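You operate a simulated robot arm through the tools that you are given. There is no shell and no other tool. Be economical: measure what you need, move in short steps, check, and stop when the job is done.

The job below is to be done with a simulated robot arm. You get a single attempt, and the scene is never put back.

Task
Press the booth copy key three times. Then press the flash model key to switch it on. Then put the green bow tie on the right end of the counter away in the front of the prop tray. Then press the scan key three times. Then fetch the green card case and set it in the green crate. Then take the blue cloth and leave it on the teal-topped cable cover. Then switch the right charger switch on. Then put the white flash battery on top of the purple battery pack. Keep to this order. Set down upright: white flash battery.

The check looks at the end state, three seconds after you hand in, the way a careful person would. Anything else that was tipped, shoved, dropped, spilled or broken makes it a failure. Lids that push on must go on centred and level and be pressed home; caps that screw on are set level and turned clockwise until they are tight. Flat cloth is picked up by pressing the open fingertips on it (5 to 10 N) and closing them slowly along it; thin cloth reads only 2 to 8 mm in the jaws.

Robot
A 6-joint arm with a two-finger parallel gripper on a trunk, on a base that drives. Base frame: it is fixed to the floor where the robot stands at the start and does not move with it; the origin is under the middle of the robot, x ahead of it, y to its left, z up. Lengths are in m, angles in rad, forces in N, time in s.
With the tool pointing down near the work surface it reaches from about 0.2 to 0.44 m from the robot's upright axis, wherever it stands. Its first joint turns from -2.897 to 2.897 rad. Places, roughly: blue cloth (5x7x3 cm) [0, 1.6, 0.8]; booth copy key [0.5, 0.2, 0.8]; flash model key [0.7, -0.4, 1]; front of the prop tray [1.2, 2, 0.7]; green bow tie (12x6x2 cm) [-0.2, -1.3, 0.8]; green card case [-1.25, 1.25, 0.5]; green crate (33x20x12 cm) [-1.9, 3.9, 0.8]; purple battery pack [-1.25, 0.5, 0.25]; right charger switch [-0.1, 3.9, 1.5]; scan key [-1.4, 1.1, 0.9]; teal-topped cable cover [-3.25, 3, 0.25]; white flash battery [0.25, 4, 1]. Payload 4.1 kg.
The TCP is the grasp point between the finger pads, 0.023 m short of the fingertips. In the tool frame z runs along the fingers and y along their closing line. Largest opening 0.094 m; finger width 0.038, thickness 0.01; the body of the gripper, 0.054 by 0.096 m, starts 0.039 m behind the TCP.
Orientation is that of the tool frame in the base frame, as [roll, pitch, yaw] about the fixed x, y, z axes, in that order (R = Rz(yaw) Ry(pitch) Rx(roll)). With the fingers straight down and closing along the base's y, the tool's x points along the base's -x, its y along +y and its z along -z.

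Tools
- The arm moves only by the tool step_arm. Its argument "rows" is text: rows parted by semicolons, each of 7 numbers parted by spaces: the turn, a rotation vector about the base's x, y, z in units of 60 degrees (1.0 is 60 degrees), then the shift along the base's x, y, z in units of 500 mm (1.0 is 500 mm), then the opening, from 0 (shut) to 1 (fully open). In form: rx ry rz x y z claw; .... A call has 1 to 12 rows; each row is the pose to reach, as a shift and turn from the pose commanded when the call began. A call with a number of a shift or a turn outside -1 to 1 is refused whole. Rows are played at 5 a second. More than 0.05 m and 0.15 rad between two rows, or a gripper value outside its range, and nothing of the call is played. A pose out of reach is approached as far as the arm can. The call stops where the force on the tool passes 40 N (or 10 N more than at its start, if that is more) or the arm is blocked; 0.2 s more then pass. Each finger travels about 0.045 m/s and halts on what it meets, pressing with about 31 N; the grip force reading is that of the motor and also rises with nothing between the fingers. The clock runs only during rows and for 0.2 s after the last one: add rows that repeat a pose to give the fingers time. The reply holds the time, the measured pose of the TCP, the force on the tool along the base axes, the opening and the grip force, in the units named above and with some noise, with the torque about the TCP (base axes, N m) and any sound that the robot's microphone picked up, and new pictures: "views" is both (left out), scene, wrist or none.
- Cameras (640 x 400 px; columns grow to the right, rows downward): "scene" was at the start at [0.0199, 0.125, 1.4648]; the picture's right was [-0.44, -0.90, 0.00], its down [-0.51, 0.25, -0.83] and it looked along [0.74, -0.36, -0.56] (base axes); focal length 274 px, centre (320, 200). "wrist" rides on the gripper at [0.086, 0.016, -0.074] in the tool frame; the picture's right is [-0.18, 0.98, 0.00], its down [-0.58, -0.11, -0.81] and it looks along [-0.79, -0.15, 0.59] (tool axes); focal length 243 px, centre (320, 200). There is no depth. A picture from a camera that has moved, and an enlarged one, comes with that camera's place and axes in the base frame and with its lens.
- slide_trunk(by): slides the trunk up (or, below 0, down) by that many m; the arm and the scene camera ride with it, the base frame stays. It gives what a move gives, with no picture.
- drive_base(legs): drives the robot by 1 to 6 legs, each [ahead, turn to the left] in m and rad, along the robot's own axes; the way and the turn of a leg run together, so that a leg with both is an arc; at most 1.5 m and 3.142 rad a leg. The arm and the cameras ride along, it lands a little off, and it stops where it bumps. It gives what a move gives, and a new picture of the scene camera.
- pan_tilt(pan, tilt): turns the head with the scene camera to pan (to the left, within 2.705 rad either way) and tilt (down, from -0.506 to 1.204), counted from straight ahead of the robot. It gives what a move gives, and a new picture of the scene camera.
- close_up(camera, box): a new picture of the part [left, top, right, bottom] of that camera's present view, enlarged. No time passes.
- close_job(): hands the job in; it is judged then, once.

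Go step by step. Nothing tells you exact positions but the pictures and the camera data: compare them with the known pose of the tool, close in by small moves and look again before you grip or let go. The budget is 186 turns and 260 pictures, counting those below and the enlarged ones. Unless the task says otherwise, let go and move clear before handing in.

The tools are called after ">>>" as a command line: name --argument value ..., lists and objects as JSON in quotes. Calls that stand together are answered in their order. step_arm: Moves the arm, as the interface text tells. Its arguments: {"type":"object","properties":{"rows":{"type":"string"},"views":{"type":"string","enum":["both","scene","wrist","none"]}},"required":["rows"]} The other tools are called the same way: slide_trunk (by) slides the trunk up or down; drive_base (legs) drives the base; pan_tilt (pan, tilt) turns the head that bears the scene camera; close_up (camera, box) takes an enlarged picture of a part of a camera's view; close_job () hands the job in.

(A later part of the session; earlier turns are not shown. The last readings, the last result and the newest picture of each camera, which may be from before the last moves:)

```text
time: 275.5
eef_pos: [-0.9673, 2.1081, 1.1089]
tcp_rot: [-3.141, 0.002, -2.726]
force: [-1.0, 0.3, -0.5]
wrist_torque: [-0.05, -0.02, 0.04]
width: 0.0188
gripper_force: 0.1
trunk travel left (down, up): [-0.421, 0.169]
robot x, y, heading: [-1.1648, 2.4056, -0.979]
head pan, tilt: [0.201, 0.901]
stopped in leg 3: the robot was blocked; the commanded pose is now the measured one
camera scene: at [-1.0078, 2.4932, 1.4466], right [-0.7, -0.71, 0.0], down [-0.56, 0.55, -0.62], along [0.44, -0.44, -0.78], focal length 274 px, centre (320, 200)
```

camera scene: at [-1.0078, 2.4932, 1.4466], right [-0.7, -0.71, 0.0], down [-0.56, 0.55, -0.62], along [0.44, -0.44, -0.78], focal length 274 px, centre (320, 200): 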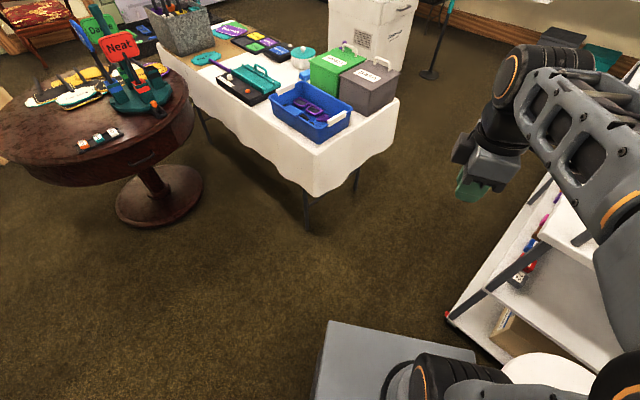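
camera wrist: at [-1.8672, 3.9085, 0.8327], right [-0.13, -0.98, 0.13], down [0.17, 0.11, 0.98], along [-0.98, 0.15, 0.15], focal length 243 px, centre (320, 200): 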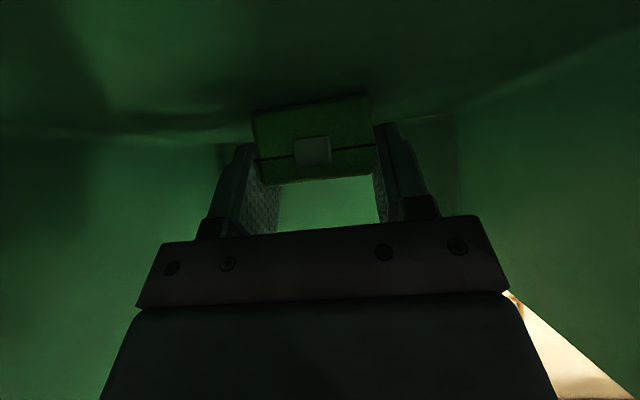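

I bumped something, probably the white stool to my right. I'll back off a little and look.

>>> drive_base --legs '[[-0.12, 0]]'

>>> pan_tilt --pan -0.7 --tilt 0.95

```text
time: 276.7
eef_pos: [-1.0318, 2.2051, 1.1094]
tcp_rot: [3.141, 0.004, -2.722]
force: [0.4, -0.9, 0.2]
wrist_torque: [0.01, 0.01, 0.07]
width: 0.019
gripper_force: 0.1
trunk travel left (down, up): [-0.421, 0.169]
robot x, y, heading: [-1.2318, 2.5041, -0.973]
head pan, tilt: [0.201, 0.901]
camera scene: at [-1.0736, 2.5906, 1.4466], right [-0.7, -0.71, 0.0], down [-0.56, 0.55, -0.62], along [0.44, -0.43, -0.78], focal length 274 px, centre (320, 200)
```

scene: 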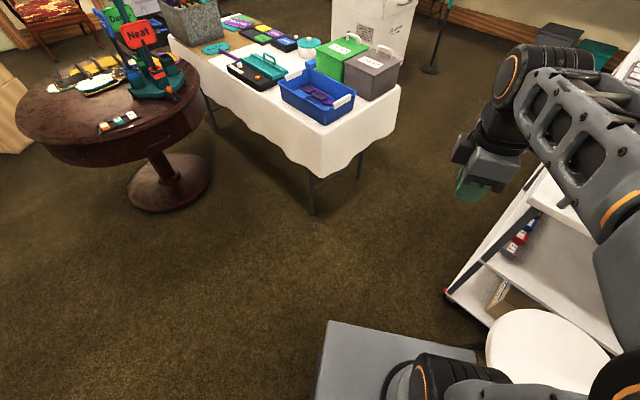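

```text
time: 277.9
eef_pos: [-1.032, 2.2056, 1.1088]
tcp_rot: [3.139, 0.002, -2.723]
force: [-0.4, -0.1, -0.2]
wrist_torque: [-0.01, 0.01, -0.02]
width: 0.0187
gripper_force: 0.1
trunk travel left (down, up): [-0.421, 0.169]
robot x, y, heading: [-1.2354, 2.503, -0.974]
head pan, tilt: [-0.7, 0.949]
camera scene: at [-1.1349, 2.5708, 1.443], right [-0.99, 0.1, 0.0], down [0.08, 0.81, -0.58], along [-0.06, -0.58, -0.81], focal length 274 px, centre (320, 200)
```

scene: 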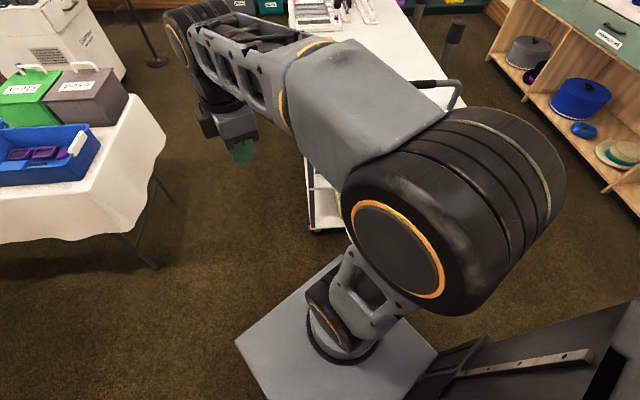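

The stool seems still at about (-1.42, 2.05). I'll take a wider path: east first, then south through the corridor.

>>> drive_base --legs '[[0, 0.974], [0.45, 0], [0, -1.571], [1.5, 0], [0.1, 0]]'

```text
time: 294.8
eef_pos: [-0.7438, 0.5488, 1.1088]
tcp_rot: [3.14, 0.004, 2.983]
force: [-0.1, -1.2, -0.1]
wrist_torque: [-0.01, 0.0, -0.01]
width: 0.0189
gripper_force: 0.0
trunk travel left (down, up): [-0.421, 0.169]
robot x, y, heading: [-0.7496, 0.9052, -1.549]
head pan, tilt: [-0.7, 0.949]
camera scene: at [-0.6284, 0.9109, 1.443], right [-0.78, 0.63, 0.0], down [0.51, 0.63, -0.58], along [-0.37, -0.45, -0.81], focal length 274 px, centre (320, 200)
```

scene: 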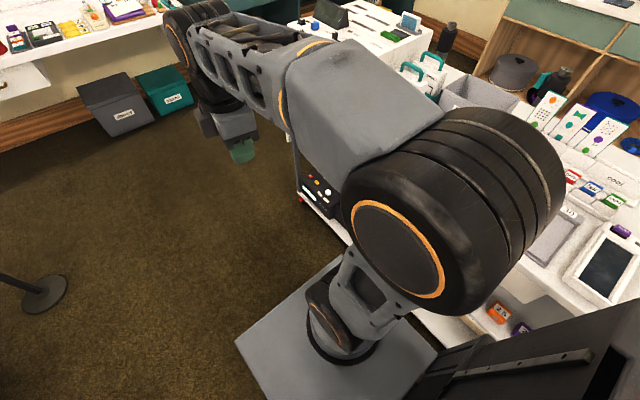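

Through the corridor. Now to the south side of the white table near the cloth, and a quick look back to check the stool.

>>> drive_base --legs '[[0, 1.549], [0.75, 0], [0, 1.571], [0.12, 0]]'

>>> pan_tilt --pan 0.1 --tilt 0.85

>>> pan_tilt --pan 0.9 --tilt 0.6

```text
time: 307.3
eef_pos: [0.0297, 1.3793, 1.1095]
tcp_rot: [3.141, 0.004, -0.203]
force: [-0.2, 0.3, 0.0]
wrist_torque: [0.0, -0.03, 0.01]
width: 0.0187
gripper_force: 0.1
trunk travel left (down, up): [-0.421, 0.169]
robot x, y, heading: [0.0207, 1.0216, 1.547]
head pan, tilt: [-0.7, 0.949]
camera scene: at [-0.1007, 1.0175, 1.443], right [0.75, -0.66, 0.0], down [-0.54, -0.61, -0.58], along [0.39, 0.44, -0.81], focal length 274 px, centre (320, 200)
```

scene: 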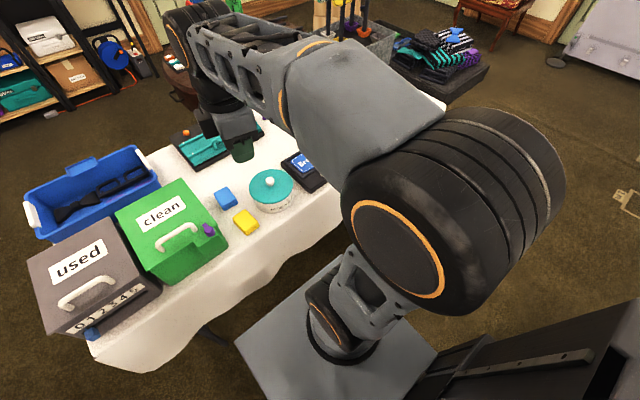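

```text
time: 308.4
eef_pos: [0.0301, 1.3797, 1.1104]
tcp_rot: [3.141, 0.003, -0.203]
force: [-0.4, 0.2, 0.0]
wrist_torque: [0.01, 0.02, -0.02]
width: 0.0188
gripper_force: 0.0
trunk travel left (down, up): [-0.421, 0.169]
robot x, y, heading: [0.0176, 1.023, 1.546]
head pan, tilt: [0.099, 0.85]
camera scene: at [-0.1546, 1.0408, 1.4505], right [1.0, 0.07, 0.0], down [0.05, -0.75, -0.66], along [-0.05, 0.66, -0.75], focal length 274 px, centre (320, 200)
```

scene: 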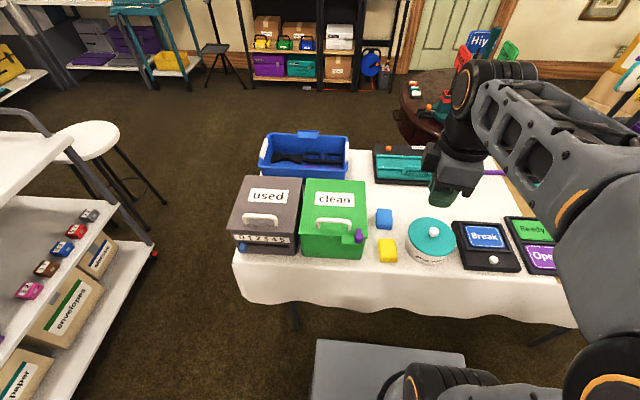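

```text
time: 309.6
eef_pos: [0.0307, 1.3801, 1.1102]
tcp_rot: [3.141, 0.004, -0.203]
force: [0.0, 0.2, 0.1]
wrist_torque: [0.01, -0.02, 0.02]
width: 0.0187
gripper_force: 0.1
trunk travel left (down, up): [-0.421, 0.169]
robot x, y, heading: [0.0196, 1.0231, 1.548]
head pan, tilt: [0.901, 0.6]
camera scene: at [-0.2167, 1.0195, 1.4713], right [0.64, 0.77, 0.0], down [0.43, -0.36, -0.82], along [-0.63, 0.53, -0.57], focal length 274 px, centre (320, 200)
```

scene: 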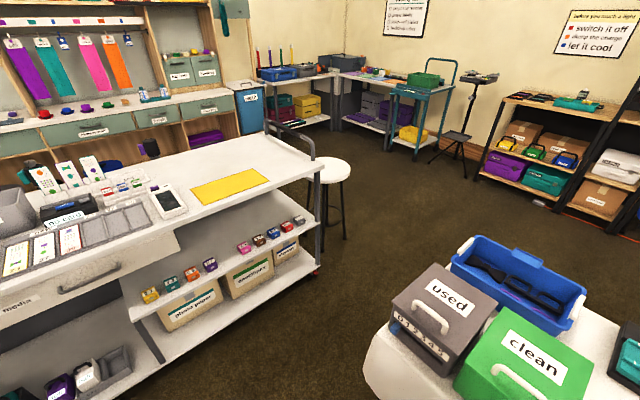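

>>> pan_tilt --pan 0.1 --tilt 0.85

>>> close_up --camera "scene" --box '[300, 170, 480, 290]'

```text
time: 310.7
eef_pos: [0.0297, 1.3803, 1.1094]
tcp_rot: [3.139, 0.004, -0.202]
force: [-0.5, 0.3, 0.1]
wrist_torque: [-0.01, -0.02, 0.03]
width: 0.0185
gripper_force: 0.0
trunk travel left (down, up): [-0.421, 0.169]
robot x, y, heading: [0.0187, 1.0201, 1.543]
head pan, tilt: [0.099, 0.85]
camera scene: at [-0.1547, 1.0408, 1.4505], right [1.0, 0.07, 0.0], down [0.06, -0.75, -0.66], along [-0.05, 0.66, -0.75], focal length 274 px, centre (320, 200)
```

scene: 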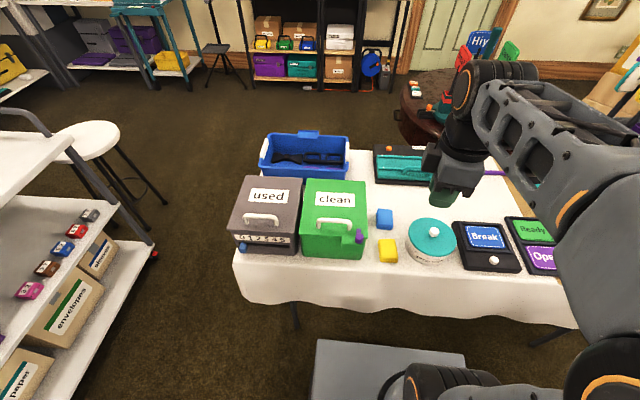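

```text
3.33 times, centred on (390, 230) of scene
camera zoom: at [-0.1547, 1.0408, 1.4505], right [1.0, 0.07, 0.0], down [0.06, -0.75, -0.66], along [-0.05, 0.66, -0.75], focal length 912 px, centre (87, 100)
```

zoom: 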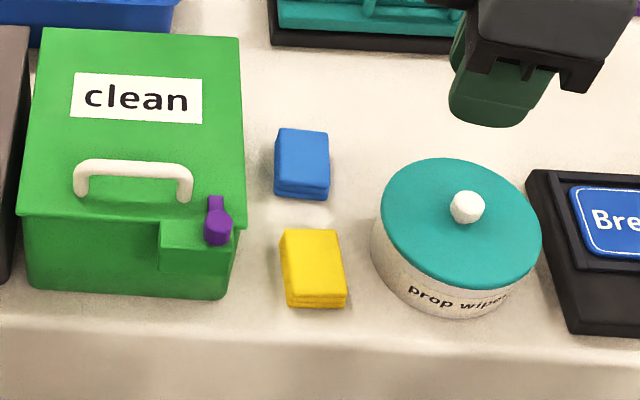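

The stool is where it was. The blue cloth is a folded pad about 5 × 7 cm at (0.004, 1.55). The clean box is close on the left, so I'll close the jaws along y.

>>> slide_trunk --by -0.1

>>> step_arm --rows "0 0 0.1 -0.02 0.06 0 0.4;0 0 0.193 -0.04 0.13 0 0.6;0 0 0.193 -0.052 0.2 0 0.8;0 0 0.193 -0.052 0.27 0 0.9;0 0 0.193 -0.052 0.33 -0.04 0.9;0 0 0.193 -0.052 0.336 -0.1 0.9;0 0 0.193 -0.052 0.336 -0.16 0.9"

```text
time: 312.0
eef_pos: [0.028, 1.38, 1.0092]
tcp_rot: [3.139, 0.004, -0.202]
force: [-0.2, 0.5, 0.3]
wrist_torque: [0.0, 0.01, 0.0]
width: 0.019
gripper_force: 0.1
trunk travel left (down, up): [-0.321, 0.269]
robot x, y, heading: [0.0184, 1.0219, 1.549]
head pan, tilt: [0.099, 0.85]
```

```text
time: 313.6
eef_pos: [0.004, 1.5466, 0.93]
tcp_rot: [3.139, 0.004, 0.0]
force: [0.1, -0.3, -1.4]
wrist_torque: [0.0, 0.02, 0.01]
width: 0.085
gripper_force: 0.0
trunk travel left (down, up): [-0.321, 0.269]
robot x, y, heading: [0.0198, 1.0185, 1.544]
head pan, tilt: [0.099, 0.85]
camera scene: at [-0.1547, 1.0408, 1.3505], right [1.0, 0.07, 0.0], down [0.06, -0.75, -0.66], along [-0.05, 0.66, -0.75], focal length 274 px, centre (320, 200)
camera wrist: at [0.0914, 1.5306, 1.0048], right [-0.18, -0.98, 0.0], down [-0.58, 0.11, 0.81], along [-0.79, 0.15, -0.59], focal length 243 px, centre (320, 200)
```

scene: 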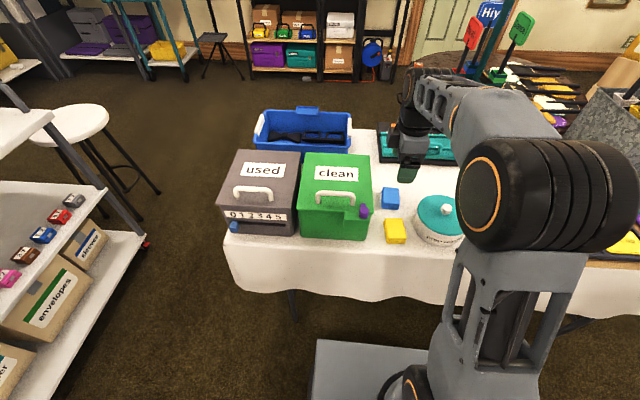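
wrist: 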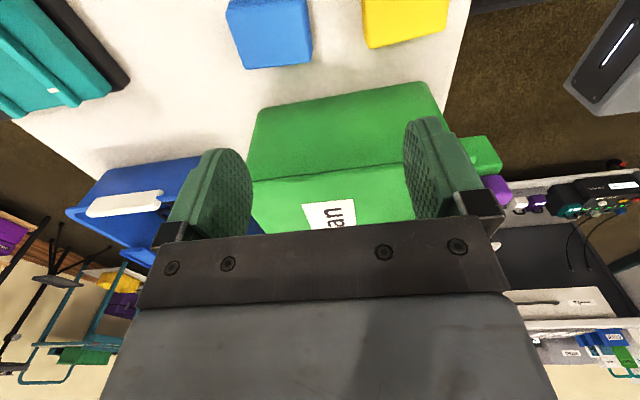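

Refined: the cloth top is lower, about (0.012, 1.59, 0.755). I'll nudge forward 5 cm for reach.

>>> drive_base --legs '[[0.05, 0]]'

>>> step_arm --rows "0 0 0 0.02 -0.01 -0.05 0.9;0 0 0 0.02 -0.01 -0.12 0.9;0 0 0 0.02 -0.01 -0.17 0.9"

```text
time: 314.6
eef_pos: [0.0058, 1.599, 0.9298]
tcp_rot: [3.138, 0.001, 0.0]
force: [0.2, 0.2, 0.4]
wrist_torque: [-0.02, -0.04, 0.04]
width: 0.0844
gripper_force: 0.2
trunk travel left (down, up): [-0.321, 0.269]
robot x, y, heading: [0.0123, 1.0718, 1.547]
head pan, tilt: [0.099, 0.85]
camera scene: at [-0.1534, 1.0914, 1.3505], right [1.0, 0.07, 0.0], down [0.06, -0.75, -0.66], along [-0.05, 0.66, -0.75], focal length 274 px, centre (320, 200)
```

scene: 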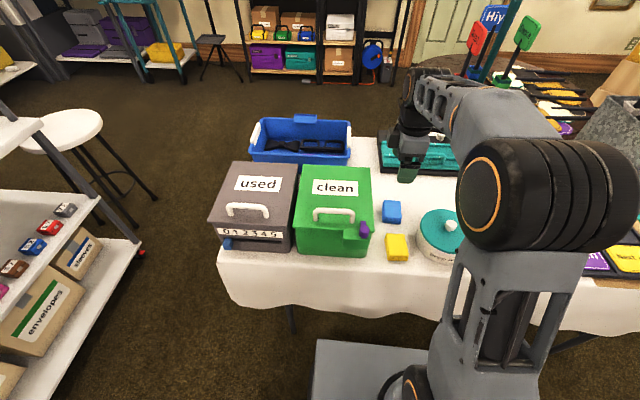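

```text
time: 315.4
eef_pos: [0.0161, 1.5926, 0.8448]
tcp_rot: [3.141, 0.005, -0.002]
force: [0.1, -0.5, 0.2]
wrist_torque: [-0.03, 0.01, 0.02]
width: 0.0842
gripper_force: 0.1
trunk travel left (down, up): [-0.321, 0.269]
robot x, y, heading: [0.0198, 1.0741, 1.546]
head pan, tilt: [0.099, 0.85]
camera scene: at [-0.1534, 1.0915, 1.3505], right [1.0, 0.07, 0.0], down [0.06, -0.75, -0.66], along [-0.05, 0.66, -0.75], focal length 274 px, centre (320, 200)
camera wrist: at [0.1027, 1.5757, 0.9191], right [-0.18, -0.98, 0.0], down [-0.58, 0.11, 0.81], along [-0.79, 0.15, -0.59], focal length 243 px, centre (320, 200)
```

scene: 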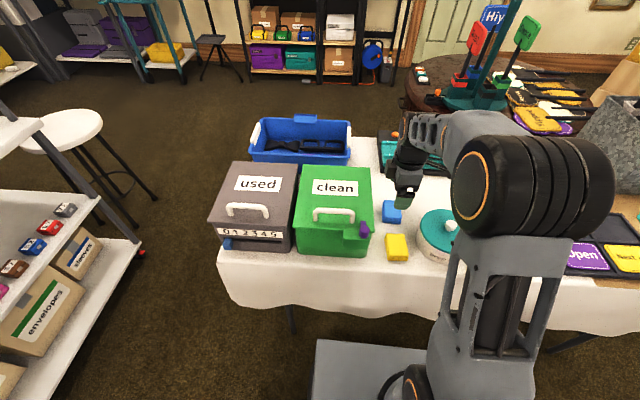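
wrist: 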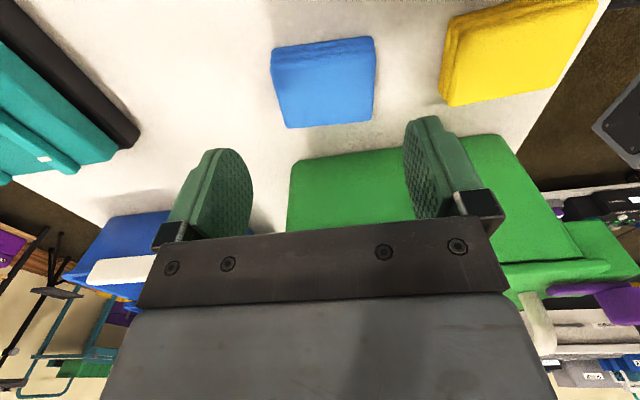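

>>> step_arm --rows "0 0 0 -0.006 -0.006 -0.06 0.96;0 0 0 -0.006 -0.006 -0.12 0.96;0 0 0 -0.006 -0.006 -0.13 0.96" --views "wrist"

```text
time: 316.1
eef_pos: [0.0101, 1.5921, 0.7789]
tcp_rot: [3.141, 0.003, 0.0]
force: [-0.3, 0.3, -0.7]
wrist_torque: [-0.01, 0.05, 0.0]
width: 0.0897
gripper_force: 0.0
trunk travel left (down, up): [-0.321, 0.269]
robot x, y, heading: [0.0152, 1.0704, 1.546]
head pan, tilt: [0.099, 0.85]
camera wrist: at [0.0985, 1.5732, 0.8542], right [-0.18, -0.98, 0.0], down [-0.58, 0.11, 0.81], along [-0.79, 0.15, -0.59], focal length 243 px, centre (320, 200)
```

wrist: 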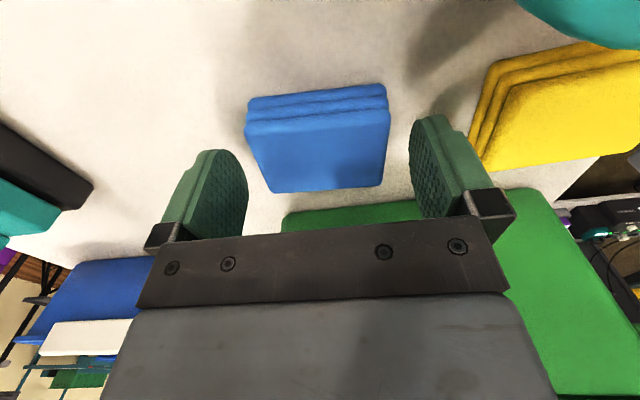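

>>> step_arm --rows "0 0 0 -0.006 -0.002 -0.02 0.96;0 0 0 -0.006 -0.002 -0.03 0.96;0 0 0 -0.006 -0.002 -0.036 0.96;0 0 0 -0.006 -0.002 -0.042 0.96;0 0 0 -0.006 -0.002 -0.048 0.96" --views "wrist"

```text
time: 317.2
eef_pos: [0.0093, 1.5911, 0.7635]
tcp_rot: [-3.132, 0.003, -0.002]
force: [-1.2, -4.2, 17.8]
wrist_torque: [-1.0, -0.31, -0.12]
width: 0.0922
gripper_force: 2.7
trunk travel left (down, up): [-0.321, 0.269]
robot x, y, heading: [0.0183, 1.0663, 1.543]
head pan, tilt: [0.099, 0.85]
stopped in row 5: the force on the tool passed its limit (the readings are from after the stop); the commanded pose is now the measured one
camera wrist: at [0.096, 1.5729, 0.8384], right [-0.18, -0.98, -0.01], down [-0.58, 0.1, 0.81], along [-0.79, 0.15, -0.59], focal length 243 px, centre (320, 200)
```

wrist: 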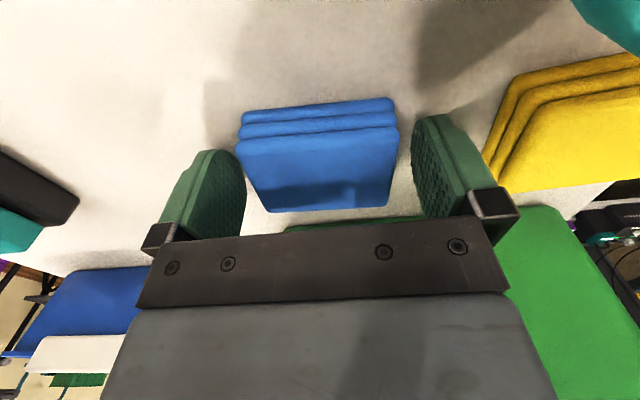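

Touched the table (surface z ≈ 0.74). I'll lift 3 mm, shift slightly and close.

>>> step_arm --rows "0 0 0 0.01 -0.004 0.008 0.96;0 0 0 0.02 -0.006 0.008 0.9;0 0 0 0.02 -0.006 0.008 0.8;0 0 0 0.02 -0.006 0.008 0.7;0 0 0 0.02 -0.006 0.008 0.6;0 0 0 0.02 -0.006 0.008 0.5;0 0 0 0.02 -0.006 0.008 0.5" --views "wrist"

```text
time: 318.8
eef_pos: [0.0183, 1.5875, 0.7646]
tcp_rot: [-3.136, 0.004, 0.0]
force: [-1.0, -0.3, -1.1]
wrist_torque: [-0.05, -0.01, 0.02]
width: 0.0687
gripper_force: 31.7
trunk travel left (down, up): [-0.321, 0.269]
robot x, y, heading: [0.0175, 1.0745, 1.547]
head pan, tilt: [0.099, 0.85]
camera wrist: at [0.1058, 1.5702, 0.84], right [-0.18, -0.98, 0.0], down [-0.58, 0.11, 0.81], along [-0.79, 0.15, -0.59], focal length 243 px, centre (320, 200)
```

wrist: 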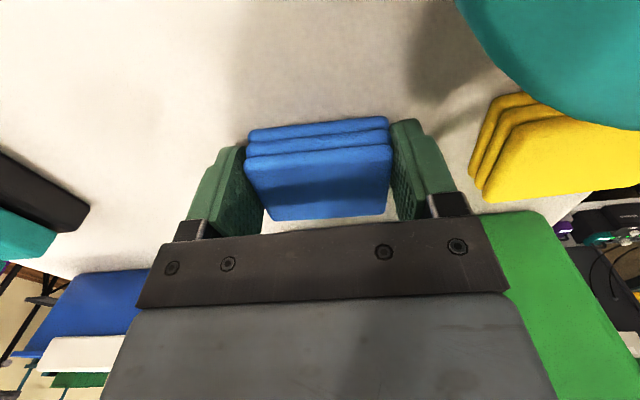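

Gripped at 69 mm. Lifting and retreating.

>>> step_arm --rows "0 0 0 0 0 0.03 0.5;0 0 0 0 0 0.1 0.5;0 0 0 0 0 0.18 0.5;0 0 0 0 0 0.27 0.5;0 0 0 0 -0.05 0.35 0.5;0 0 0 0 -0.1 0.42 0.5;0 0 0 0 -0.17 0.47 0.5;0 0 0 0 -0.25 0.5 0.5;0 0 0 0 -0.33 0.52 0.5" --views "wrist"

>>> slide_trunk --by 0.1

```text
time: 320.8
eef_pos: [0.0186, 1.4223, 1.0275]
tcp_rot: [-3.137, 0.003, 0.001]
force: [-0.5, 0.1, -0.4]
wrist_torque: [-0.01, 0.02, 0.0]
width: 0.0685
gripper_force: 31.0
trunk travel left (down, up): [-0.321, 0.269]
robot x, y, heading: [0.0205, 1.0767, 1.545]
head pan, tilt: [0.099, 0.85]
camera wrist: at [0.1064, 1.4046, 1.1019], right [-0.18, -0.98, 0.0], down [-0.58, 0.11, 0.81], along [-0.79, 0.15, -0.59], focal length 243 px, centre (320, 200)
```

wrist: 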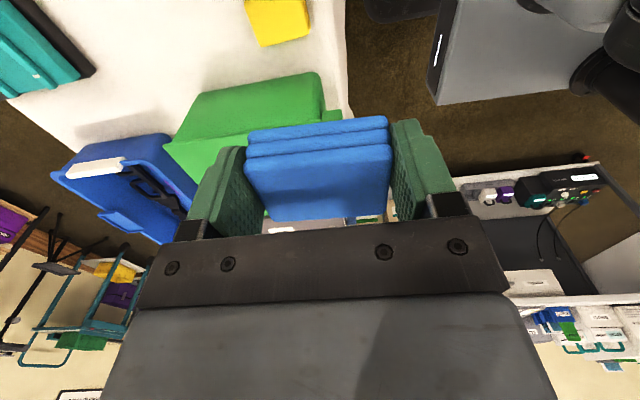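

```text
time: 322.1
eef_pos: [0.019, 1.4238, 1.1271]
tcp_rot: [-3.137, 0.004, -0.002]
force: [-0.1, 0.0, 0.1]
wrist_torque: [-0.03, -0.01, 0.01]
width: 0.0677
gripper_force: 31.0
trunk travel left (down, up): [-0.421, 0.169]
robot x, y, heading: [0.0165, 1.0724, 1.546]
head pan, tilt: [0.099, 0.85]
```

Now to the cable cover at the west side. I raise the trunk for clearance and go through the corridor again.

>>> slide_trunk --by 0.15

>>> drive_base --legs '[[-0.15, 0], [0, 1.597], [0.8, 0], [0, -1.571], [1.5, 0], [0.12, 0]]'

>>> pan_tilt --pan 1.2 --tilt 0.6

```text
time: 323.9
eef_pos: [0.019, 1.4219, 1.2774]
tcp_rot: [-3.137, 0.003, 0.001]
force: [0.1, 1.0, -1.2]
wrist_torque: [0.02, 0.04, 0.0]
width: 0.0677
gripper_force: 31.1
trunk travel left (down, up): [-0.571, 0.019]
robot x, y, heading: [0.0204, 1.0743, 1.541]
head pan, tilt: [0.099, 0.85]
```

```text
time: 344.7
eef_pos: [-0.6984, 2.9045, 1.2772]
tcp_rot: [-3.138, 0.003, -0.018]
force: [0.2, 1.0, -1.1]
wrist_torque: [-0.02, 0.0, 0.01]
width: 0.067
gripper_force: 31.0
trunk travel left (down, up): [-0.571, 0.019]
robot x, y, heading: [-0.7048, 2.5549, 1.524]
head pan, tilt: [0.099, 0.85]
camera scene: at [-0.8764, 2.5765, 1.6004], right [1.0, 0.06, 0.0], down [0.04, -0.75, -0.66], along [-0.04, 0.66, -0.75], focal length 274 px, centre (320, 200)
```

scene: 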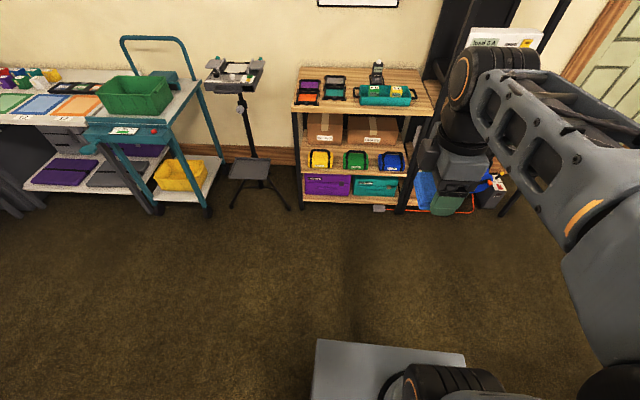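

```text
time: 346.0
eef_pos: [-0.6983, 2.9035, 1.277]
tcp_rot: [-3.136, 0.003, -0.019]
force: [-0.5, 0.3, -0.5]
wrist_torque: [-0.01, -0.01, -0.02]
width: 0.0673
gripper_force: 31.3
trunk travel left (down, up): [-0.571, 0.019]
robot x, y, heading: [-0.7072, 2.5518, 1.522]
head pan, tilt: [1.201, 0.6]
camera scene: at [-0.953, 2.5329, 1.6213], right [0.4, 0.92, 0.0], down [0.52, -0.23, -0.82], along [-0.76, 0.33, -0.57], focal length 274 px, centre (320, 200)
```

scene: 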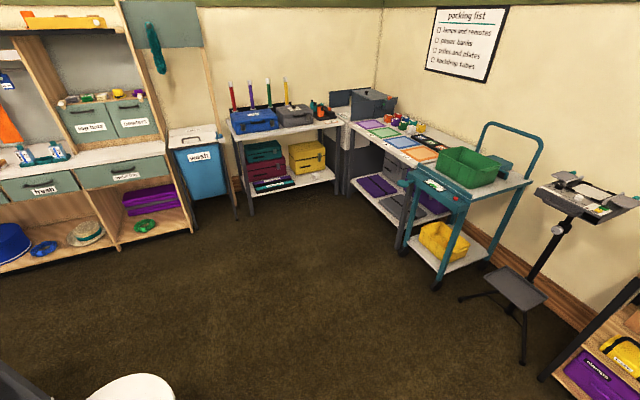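

>>> close_up --camera "scene" --box '[220, 100, 350, 220]'

```text
3.33 times, centred on (285, 160) of scene
camera zoom: at [-0.953, 2.5329, 1.6213], right [0.4, 0.92, 0.0], down [0.52, -0.23, -0.82], along [-0.76, 0.33, -0.57], focal length 912 px, centre (437, 333)
```

zoom: 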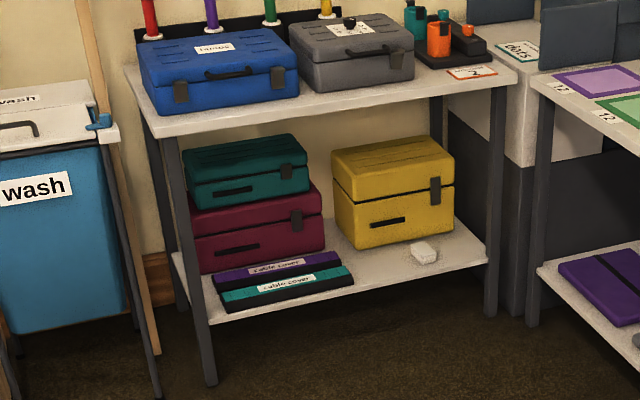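

The teal-topped cable cover is the front flat piece on the lower shelf near (-3.18, 3.02, 0.24). I'll drive in front of it.

>>> drive_base --legs '[[0, 1.387], [1.5, 0], [0.2, 0], [0, 0.24]]'

>>> pan_tilt --pan 0.1 --tilt 0.9

```text
time: 358.8
eef_pos: [-2.7017, 2.9266, 1.2764]
tcp_rot: [-3.137, 0.003, 1.606]
force: [-0.2, -1.1, -0.8]
wrist_torque: [0.01, -0.01, -0.02]
width: 0.067
gripper_force: 30.9
trunk travel left (down, up): [-0.571, 0.019]
robot x, y, heading: [-2.3529, 2.9391, -3.132]
head pan, tilt: [1.201, 0.6]
camera scene: at [-2.3213, 2.6884, 1.6213], right [-0.94, 0.35, 0.0], down [0.2, 0.53, -0.82], along [-0.29, -0.77, -0.57], focal length 274 px, centre (320, 200)
```

scene: 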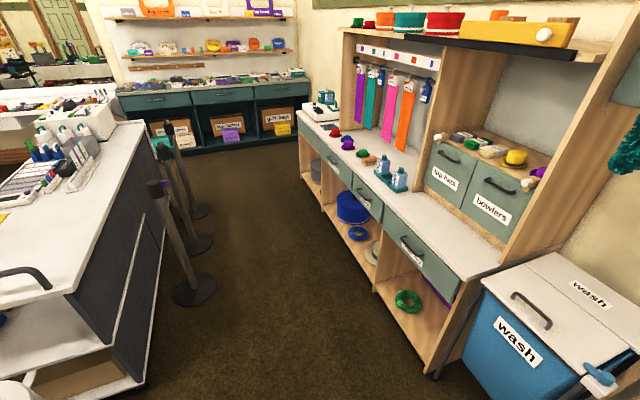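

```text
time: 360.2
eef_pos: [-2.7027, 2.9249, 1.2763]
tcp_rot: [-3.136, 0.005, 1.606]
force: [0.2, 0.9, -0.8]
wrist_torque: [0.0, 0.01, 0.03]
width: 0.0672
gripper_force: 30.9
trunk travel left (down, up): [-0.571, 0.019]
robot x, y, heading: [-2.352, 2.9395, -3.132]
head pan, tilt: [0.099, 0.901]
camera scene: at [-2.3653, 2.763, 1.5966], right [-0.11, 0.99, 0.0], down [0.78, 0.09, -0.62], along [-0.62, -0.07, -0.78], focal length 274 px, centre (320, 200)
```

scene: 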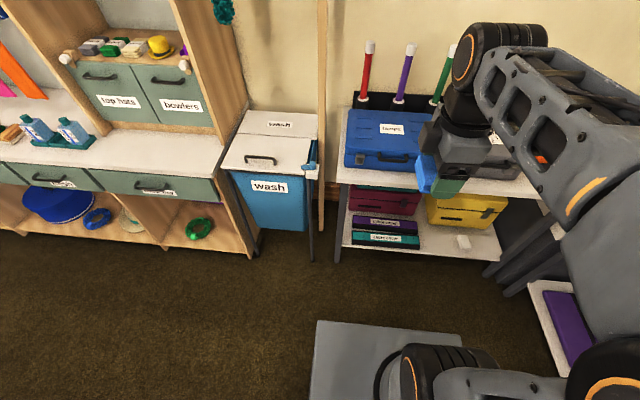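

>>> slide_trunk --by -0.4

>>> slide_trunk --by -0.16

>>> step_arm --rows "0 0 -0.13 0 0 -0.03 0.5;0 0 -0.26 0 0 -0.06 0.5;0 0 -0.39 0 0 -0.1 0.5;0 0 -0.52 0 0 -0.14 0.5;0 0 -0.65 0 0 -0.18 0.5;0 0 -0.78 0 0 -0.22 0.5;0 0 -0.9 0 0 -0.26 0.5;0 0 -0.98 0 0 -0.3 0.5" --views "none"

>>> step_arm --rows "0 0 -0.13 0 0 -0.02 0.5;0 0 -0.26 0 0 -0.04 0.5;0 0 -0.39 0 0.01 -0.06 0.5;0 0 -0.5 0 0.02 -0.08 0.5;0 0 -0.558 0 0.02 -0.1 0.5" --views "scene"

```text
time: 364.0
eef_pos: [-2.7022, 2.9258, 0.8769]
tcp_rot: [-3.135, 0.005, 1.607]
force: [1.1, 0.5, -0.4]
wrist_torque: [-0.01, 0.03, 0.0]
width: 0.0667
gripper_force: 31.6
trunk travel left (down, up): [-0.171, 0.419]
robot x, y, heading: [-2.3539, 2.9375, -3.133]
head pan, tilt: [0.099, 0.901]
```

```text
time: 365.8
eef_pos: [-2.7025, 2.9263, 0.7159]
tcp_rot: [-3.136, 0.002, 1.606]
force: [0.4, 0.6, 0.7]
wrist_torque: [-0.05, -0.02, 0.01]
width: 0.0671
gripper_force: 31.2
trunk travel left (down, up): [-0.011, 0.579]
robot x, y, heading: [-2.3538, 2.9395, -3.128]
head pan, tilt: [0.099, 0.901]
```

```text
time: 367.6
eef_pos: [-2.7016, 2.9257, 0.5666]
tcp_rot: [-3.136, 0.006, 0.578]
force: [0.4, 0.9, -1.0]
wrist_torque: [0.0, 0.06, 0.01]
width: 0.0671
gripper_force: 31.3
trunk travel left (down, up): [-0.011, 0.579]
robot x, y, heading: [-2.3498, 2.9418, -3.133]
head pan, tilt: [0.099, 0.901]
```

```text
time: 368.8
eef_pos: [-2.7018, 2.9363, 0.5155]
tcp_rot: [-3.136, 0.002, -0.006]
force: [1.0, 0.3, -0.8]
wrist_torque: [-0.02, 0.02, 0.03]
width: 0.067
gripper_force: 31.3
trunk travel left (down, up): [-0.011, 0.579]
robot x, y, heading: [-2.3508, 2.9435, -3.129]
head pan, tilt: [0.099, 0.901]
camera scene: at [-2.3653, 2.7631, 1.0366], right [-0.11, 0.99, 0.0], down [0.78, 0.09, -0.62], along [-0.62, -0.07, -0.78], focal length 274 px, centre (320, 200)
```

scene: 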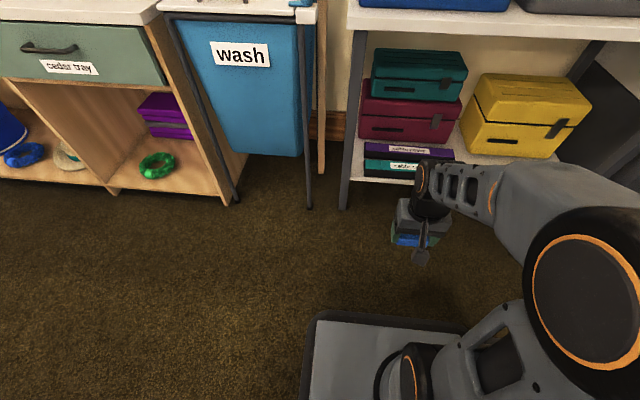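

>>> drive_base --legs '[[0, -0.23], [0.34, 0], [0, 0.225]]'

>>> step_arm --rows "0 0 0 0 0 -0.06 0.5;0 0 0 0 0 -0.12 0.5;0 0 0 0 0 -0.18 0.5"

```text
time: 372.6
eef_pos: [-3.0299, 3.0133, 0.5163]
tcp_rot: [-3.135, 0.005, -0.016]
force: [0.4, -0.4, -0.1]
wrist_torque: [-0.01, 0.05, 0.04]
width: 0.0672
gripper_force: 31.1
trunk travel left (down, up): [-0.011, 0.579]
robot x, y, heading: [-2.6822, 3.0136, 3.139]
head pan, tilt: [0.099, 0.901]
camera scene: at [-2.695, 2.8364, 1.0366], right [-0.1, 1.0, 0.0], down [0.78, 0.08, -0.62], along [-0.62, -0.06, -0.78], focal length 274 px, centre (320, 200)
```

scene: 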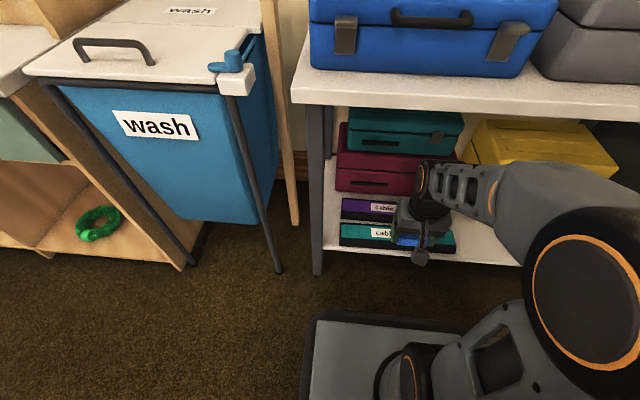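

```text
time: 373.4
eef_pos: [-3.0288, 3.0128, 0.4256]
tcp_rot: [-3.137, 0.004, -0.016]
force: [0.1, -0.2, -0.2]
wrist_torque: [0.0, -0.01, -0.01]
width: 0.067
gripper_force: 31.1
trunk travel left (down, up): [-0.011, 0.579]
robot x, y, heading: [-2.6824, 3.0165, 3.137]
head pan, tilt: [0.099, 0.901]
camera scene: at [-2.6949, 2.8364, 1.0366], right [-0.1, 1.0, 0.0], down [0.78, 0.08, -0.62], along [-0.62, -0.06, -0.78], focal length 274 px, centre (320, 200)
camera wrist: at [-2.9415, 2.9934, 0.5011], right [-0.2, -0.98, 0.0], down [-0.58, 0.11, 0.81], along [-0.79, 0.16, -0.59], focal length 243 px, centre (320, 200)
```

scene: 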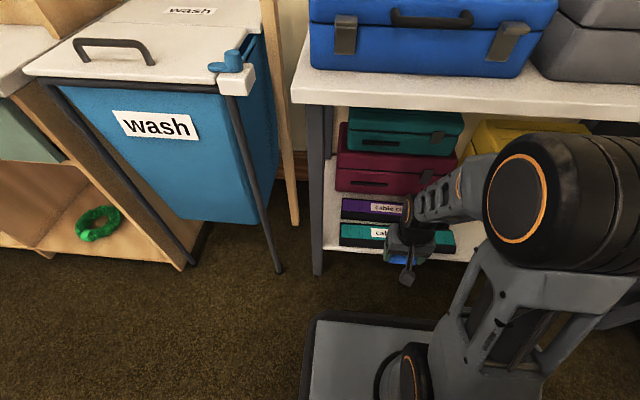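
wrist: 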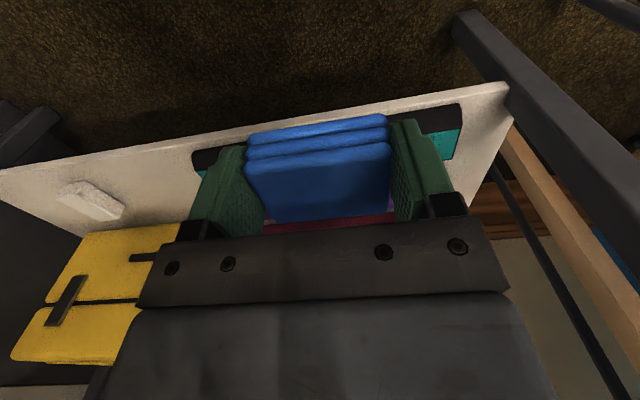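

>>> step_arm --rows "0 0 0.015 -0.07 0.01 -0.04 0.5;0 0 0.015 -0.14 0.03 -0.08 0.5;0 0 0.015 -0.21 0.045 -0.12 0.5;0 0 0.015 -0.28 0.054 -0.16 0.5;0 0 0.015 -0.332 0.054 -0.19 0.5;0 0 0.015 -0.332 0.054 -0.19 0.5"

>>> close_up --camera "scene" --box '[320, 170, 500, 290]'

```text
time: 374.9
eef_pos: [-3.1952, 3.0402, 0.3316]
tcp_rot: [-3.136, 0.004, 0.001]
force: [0.3, 0.4, -0.7]
wrist_torque: [-0.01, 0.04, 0.01]
width: 0.0674
gripper_force: 30.6
trunk travel left (down, up): [-0.011, 0.579]
robot x, y, heading: [-2.6797, 3.0126, 3.14]
head pan, tilt: [0.099, 0.901]
camera scene: at [-2.695, 2.8364, 1.0366], right [-0.1, 1.0, 0.0], down [0.78, 0.08, -0.62], along [-0.62, -0.06, -0.78], focal length 274 px, centre (320, 200)
camera wrist: at [-3.1087, 3.0211, 0.4059], right [-0.18, -0.98, 0.0], down [-0.58, 0.11, 0.81], along [-0.79, 0.15, -0.59], focal length 243 px, centre (320, 200)
```

scene: 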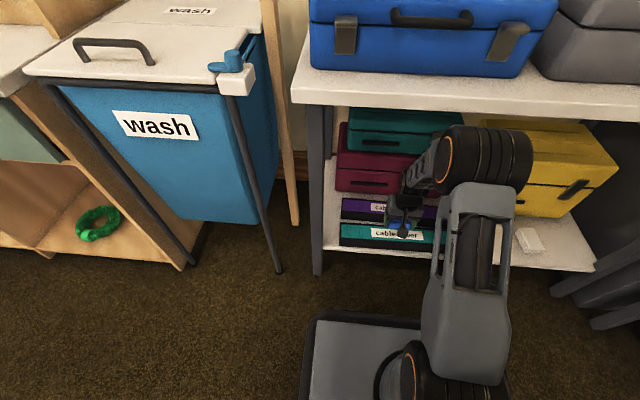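
wrist: 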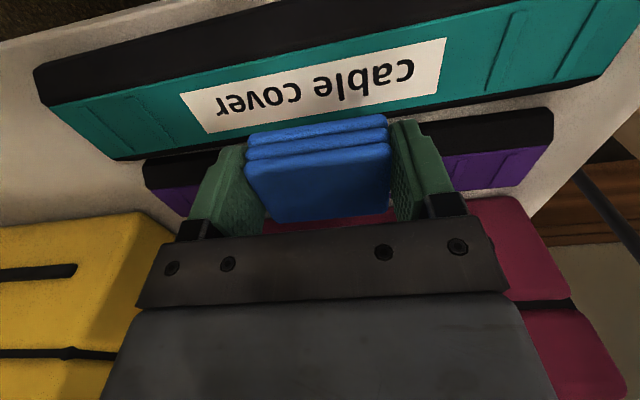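

```text
3.33 times, centred on (410, 230) of scene
camera zoom: at [-2.695, 2.8364, 1.0366], right [-0.1, 1.0, 0.0], down [0.78, 0.08, -0.62], along [-0.62, -0.06, -0.78], focal length 912 px, centre (20, 100)
```

zoom: 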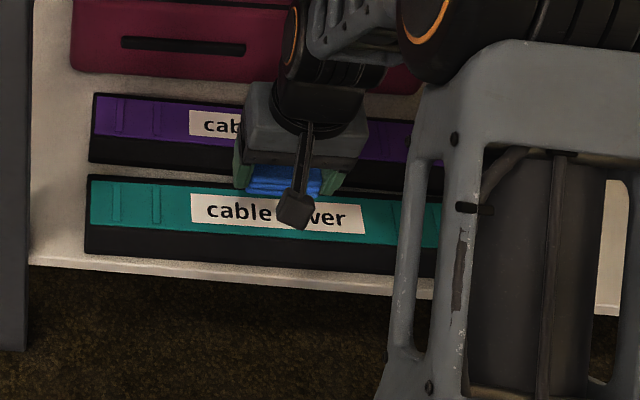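

>>> step_arm --rows "0 0 0 -0.01 0.006 -0.04 0.5;0 0 0 -0.012 0.006 -0.07 0.5;0 0 0 -0.012 0.006 -0.08 0.5;0 0 0 -0.012 0.006 -0.08 0.5" --views "wrist"

```text
time: 375.9
eef_pos: [-3.2028, 3.0416, 0.2911]
tcp_rot: [-3.137, 0.004, 0.0]
force: [0.5, -0.3, -0.7]
wrist_torque: [0.01, 0.01, -0.02]
width: 0.0674
gripper_force: 30.9
trunk travel left (down, up): [-0.011, 0.579]
robot x, y, heading: [-2.6812, 3.0161, 3.136]
head pan, tilt: [0.099, 0.901]
camera wrist: at [-3.1151, 3.0247, 0.3664], right [-0.18, -0.98, 0.0], down [-0.58, 0.11, 0.81], along [-0.79, 0.15, -0.59], focal length 243 px, centre (320, 200)
```

wrist: 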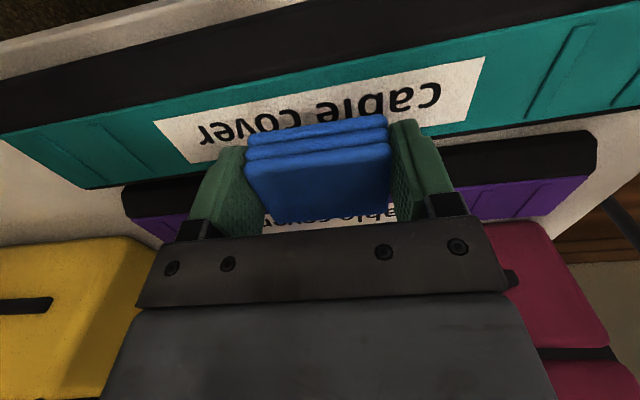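

>>> step_arm --rows "0 0 0 0.016 0.002 -0.012 0.5;0 0 0 0.016 0.002 -0.02 0.5;0 0 0 0.016 0.002 -0.026 0.5;0 0 0 0.016 0.002 -0.032 0.5;0 0 0 0.016 0.002 -0.038 0.5" --views "wrist"

```text
time: 377.1
eef_pos: [-3.1947, 3.0419, 0.2734]
tcp_rot: [-3.137, 0.001, 0.0]
force: [0.1, -0.7, -0.7]
wrist_torque: [0.0, 0.03, 0.0]
width: 0.0671
gripper_force: 31.4
trunk travel left (down, up): [-0.011, 0.579]
robot x, y, heading: [-2.6798, 3.0148, 3.139]
head pan, tilt: [0.099, 0.901]
camera wrist: at [-3.1067, 3.0257, 0.348], right [-0.18, -0.98, 0.0], down [-0.58, 0.11, 0.81], along [-0.79, 0.15, -0.59], focal length 243 px, centre (320, 200)
```

wrist: 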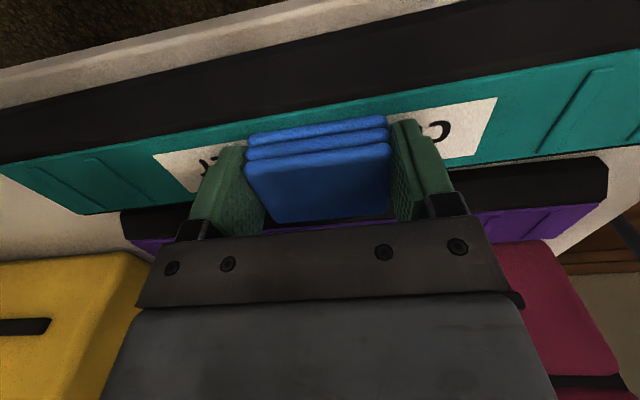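

>>> step_arm --rows "0 0 0 0 0 -0.006 0.5;0 0 0 0 0 -0.012 0.5;0 0 0 0 0 -0.018 0.5;0 0 0 0 0 -0.024 0.5;0 0 0 0 0 -0.03 0.5" --views "wrist"

```text
time: 377.7
eef_pos: [-3.1958, 3.0429, 0.2721]
tcp_rot: [-3.137, 0.007, -0.001]
force: [10.3, -0.3, 27.5]
wrist_torque: [-0.22, -0.14, 0.0]
width: 0.0672
gripper_force: 31.5
trunk travel left (down, up): [-0.011, 0.579]
robot x, y, heading: [-2.6814, 3.0155, 3.142]
head pan, tilt: [0.099, 0.901]
stopped in row 3: the force on the tool passed its limit (the readings are from after the stop); the commanded pose is now the measured one
camera wrist: at [-3.1071, 3.0258, 0.3467], right [-0.19, -0.98, 0.0], down [-0.58, 0.11, 0.81], along [-0.8, 0.15, -0.59], focal length 243 px, centre (320, 200)
```

wrist: 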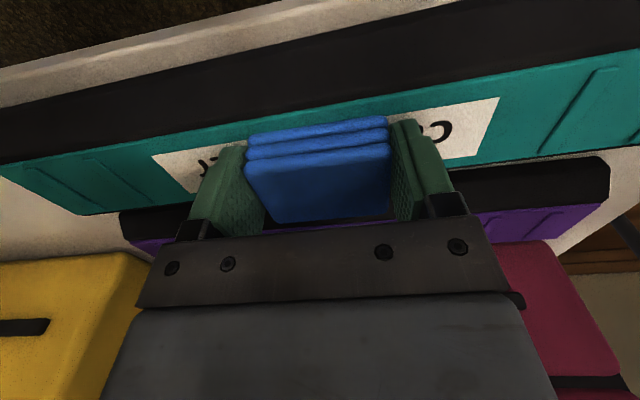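

Contact with the cover. The cloth sits about 9 mm too far back, so I'll lift 4 mm, shift forward and set down.

>>> step_arm --rows "0 0 0 0 0 0.01 0.5;0 0 0 0.01 0 0.012 0.5;0 0 0 0.02 0 0.012 0.5;0 0 0 0.02 0 0.006 0.5;0 0 0 0.02 0 0 0.5;0 0 0 0.02 0 -0.004 0.5" --views "wrist"

```text
time: 379.1
eef_pos: [-3.1855, 3.0431, 0.2716]
tcp_rot: [-3.137, 0.007, -0.002]
force: [9.7, -0.9, 26.1]
wrist_torque: [-0.22, -0.12, 0.09]
width: 0.067
gripper_force: 30.9
trunk travel left (down, up): [-0.011, 0.579]
robot x, y, heading: [-2.681, 3.01, 3.134]
head pan, tilt: [0.099, 0.901]
stopped in row 6: the force on the tool passed its limit (the readings are from after the stop); the commanded pose is now the measured one
camera wrist: at [-3.0975, 3.0255, 0.3465], right [-0.18, -0.98, 0.0], down [-0.58, 0.11, 0.81], along [-0.8, 0.15, -0.58], focal length 243 px, centre (320, 200)
```

wrist: 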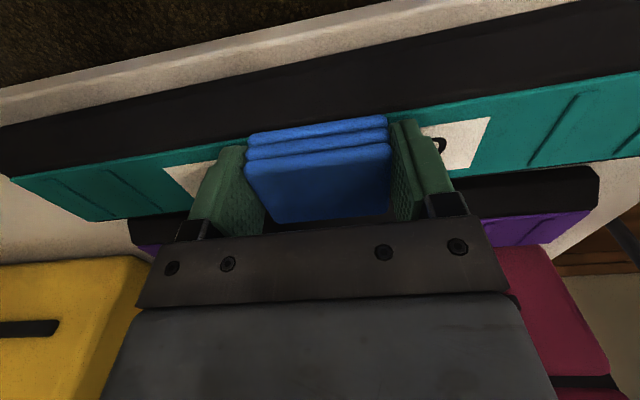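

>>> step_arm --rows "0 0 0 0 0 0.005 0.65;0 0 0 0 0 0.006 0.8;0 0 0 0 0 0.006 0.9;0 0 0 0 0 0.01 0.95;0 0 0 0 0 0.06 0.95;0 0 0 0 0 0.14 0.95;0 0 0 0.06 0 0.18 0.95;0 0 0 0.14 0 0.22 0.95"

```text
time: 380.9
eef_pos: [-3.1188, 3.0429, 0.3822]
tcp_rot: [-3.136, 0.003, -0.001]
force: [0.2, -0.2, -0.3]
wrist_torque: [0.0, 0.04, 0.0]
width: 0.0893
gripper_force: 0.1
trunk travel left (down, up): [-0.011, 0.579]
robot x, y, heading: [-2.6772, 3.0112, 3.137]
head pan, tilt: [0.099, 0.901]
camera scene: at [-2.6948, 2.8364, 1.0365], right [-0.1, 1.0, 0.0], down [0.78, 0.08, -0.62], along [-0.62, -0.06, -0.78], focal length 274 px, centre (320, 200)
camera wrist: at [-3.0291, 3.0256, 0.4565], right [-0.18, -0.98, 0.0], down [-0.58, 0.1, 0.81], along [-0.8, 0.15, -0.59], focal length 243 px, centre (320, 200)
```

scene: 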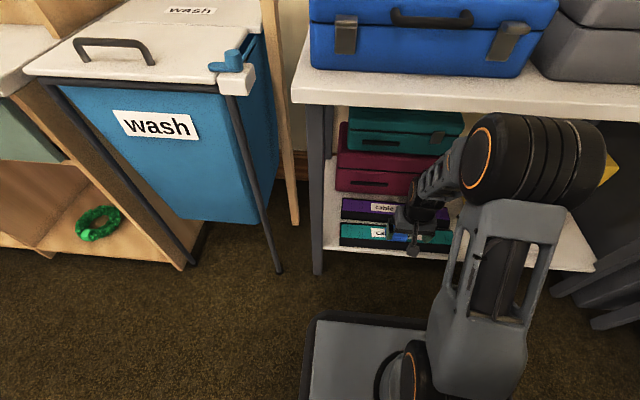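
wrist: 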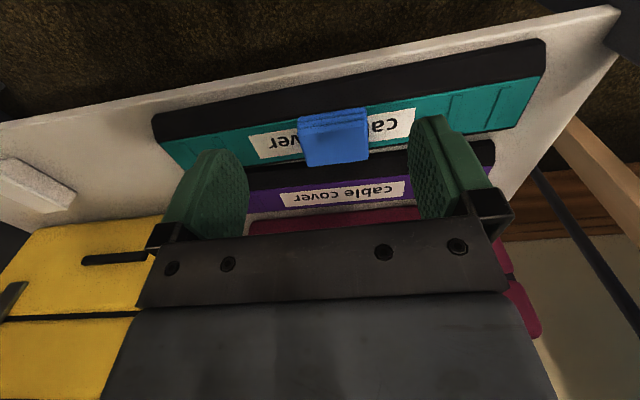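

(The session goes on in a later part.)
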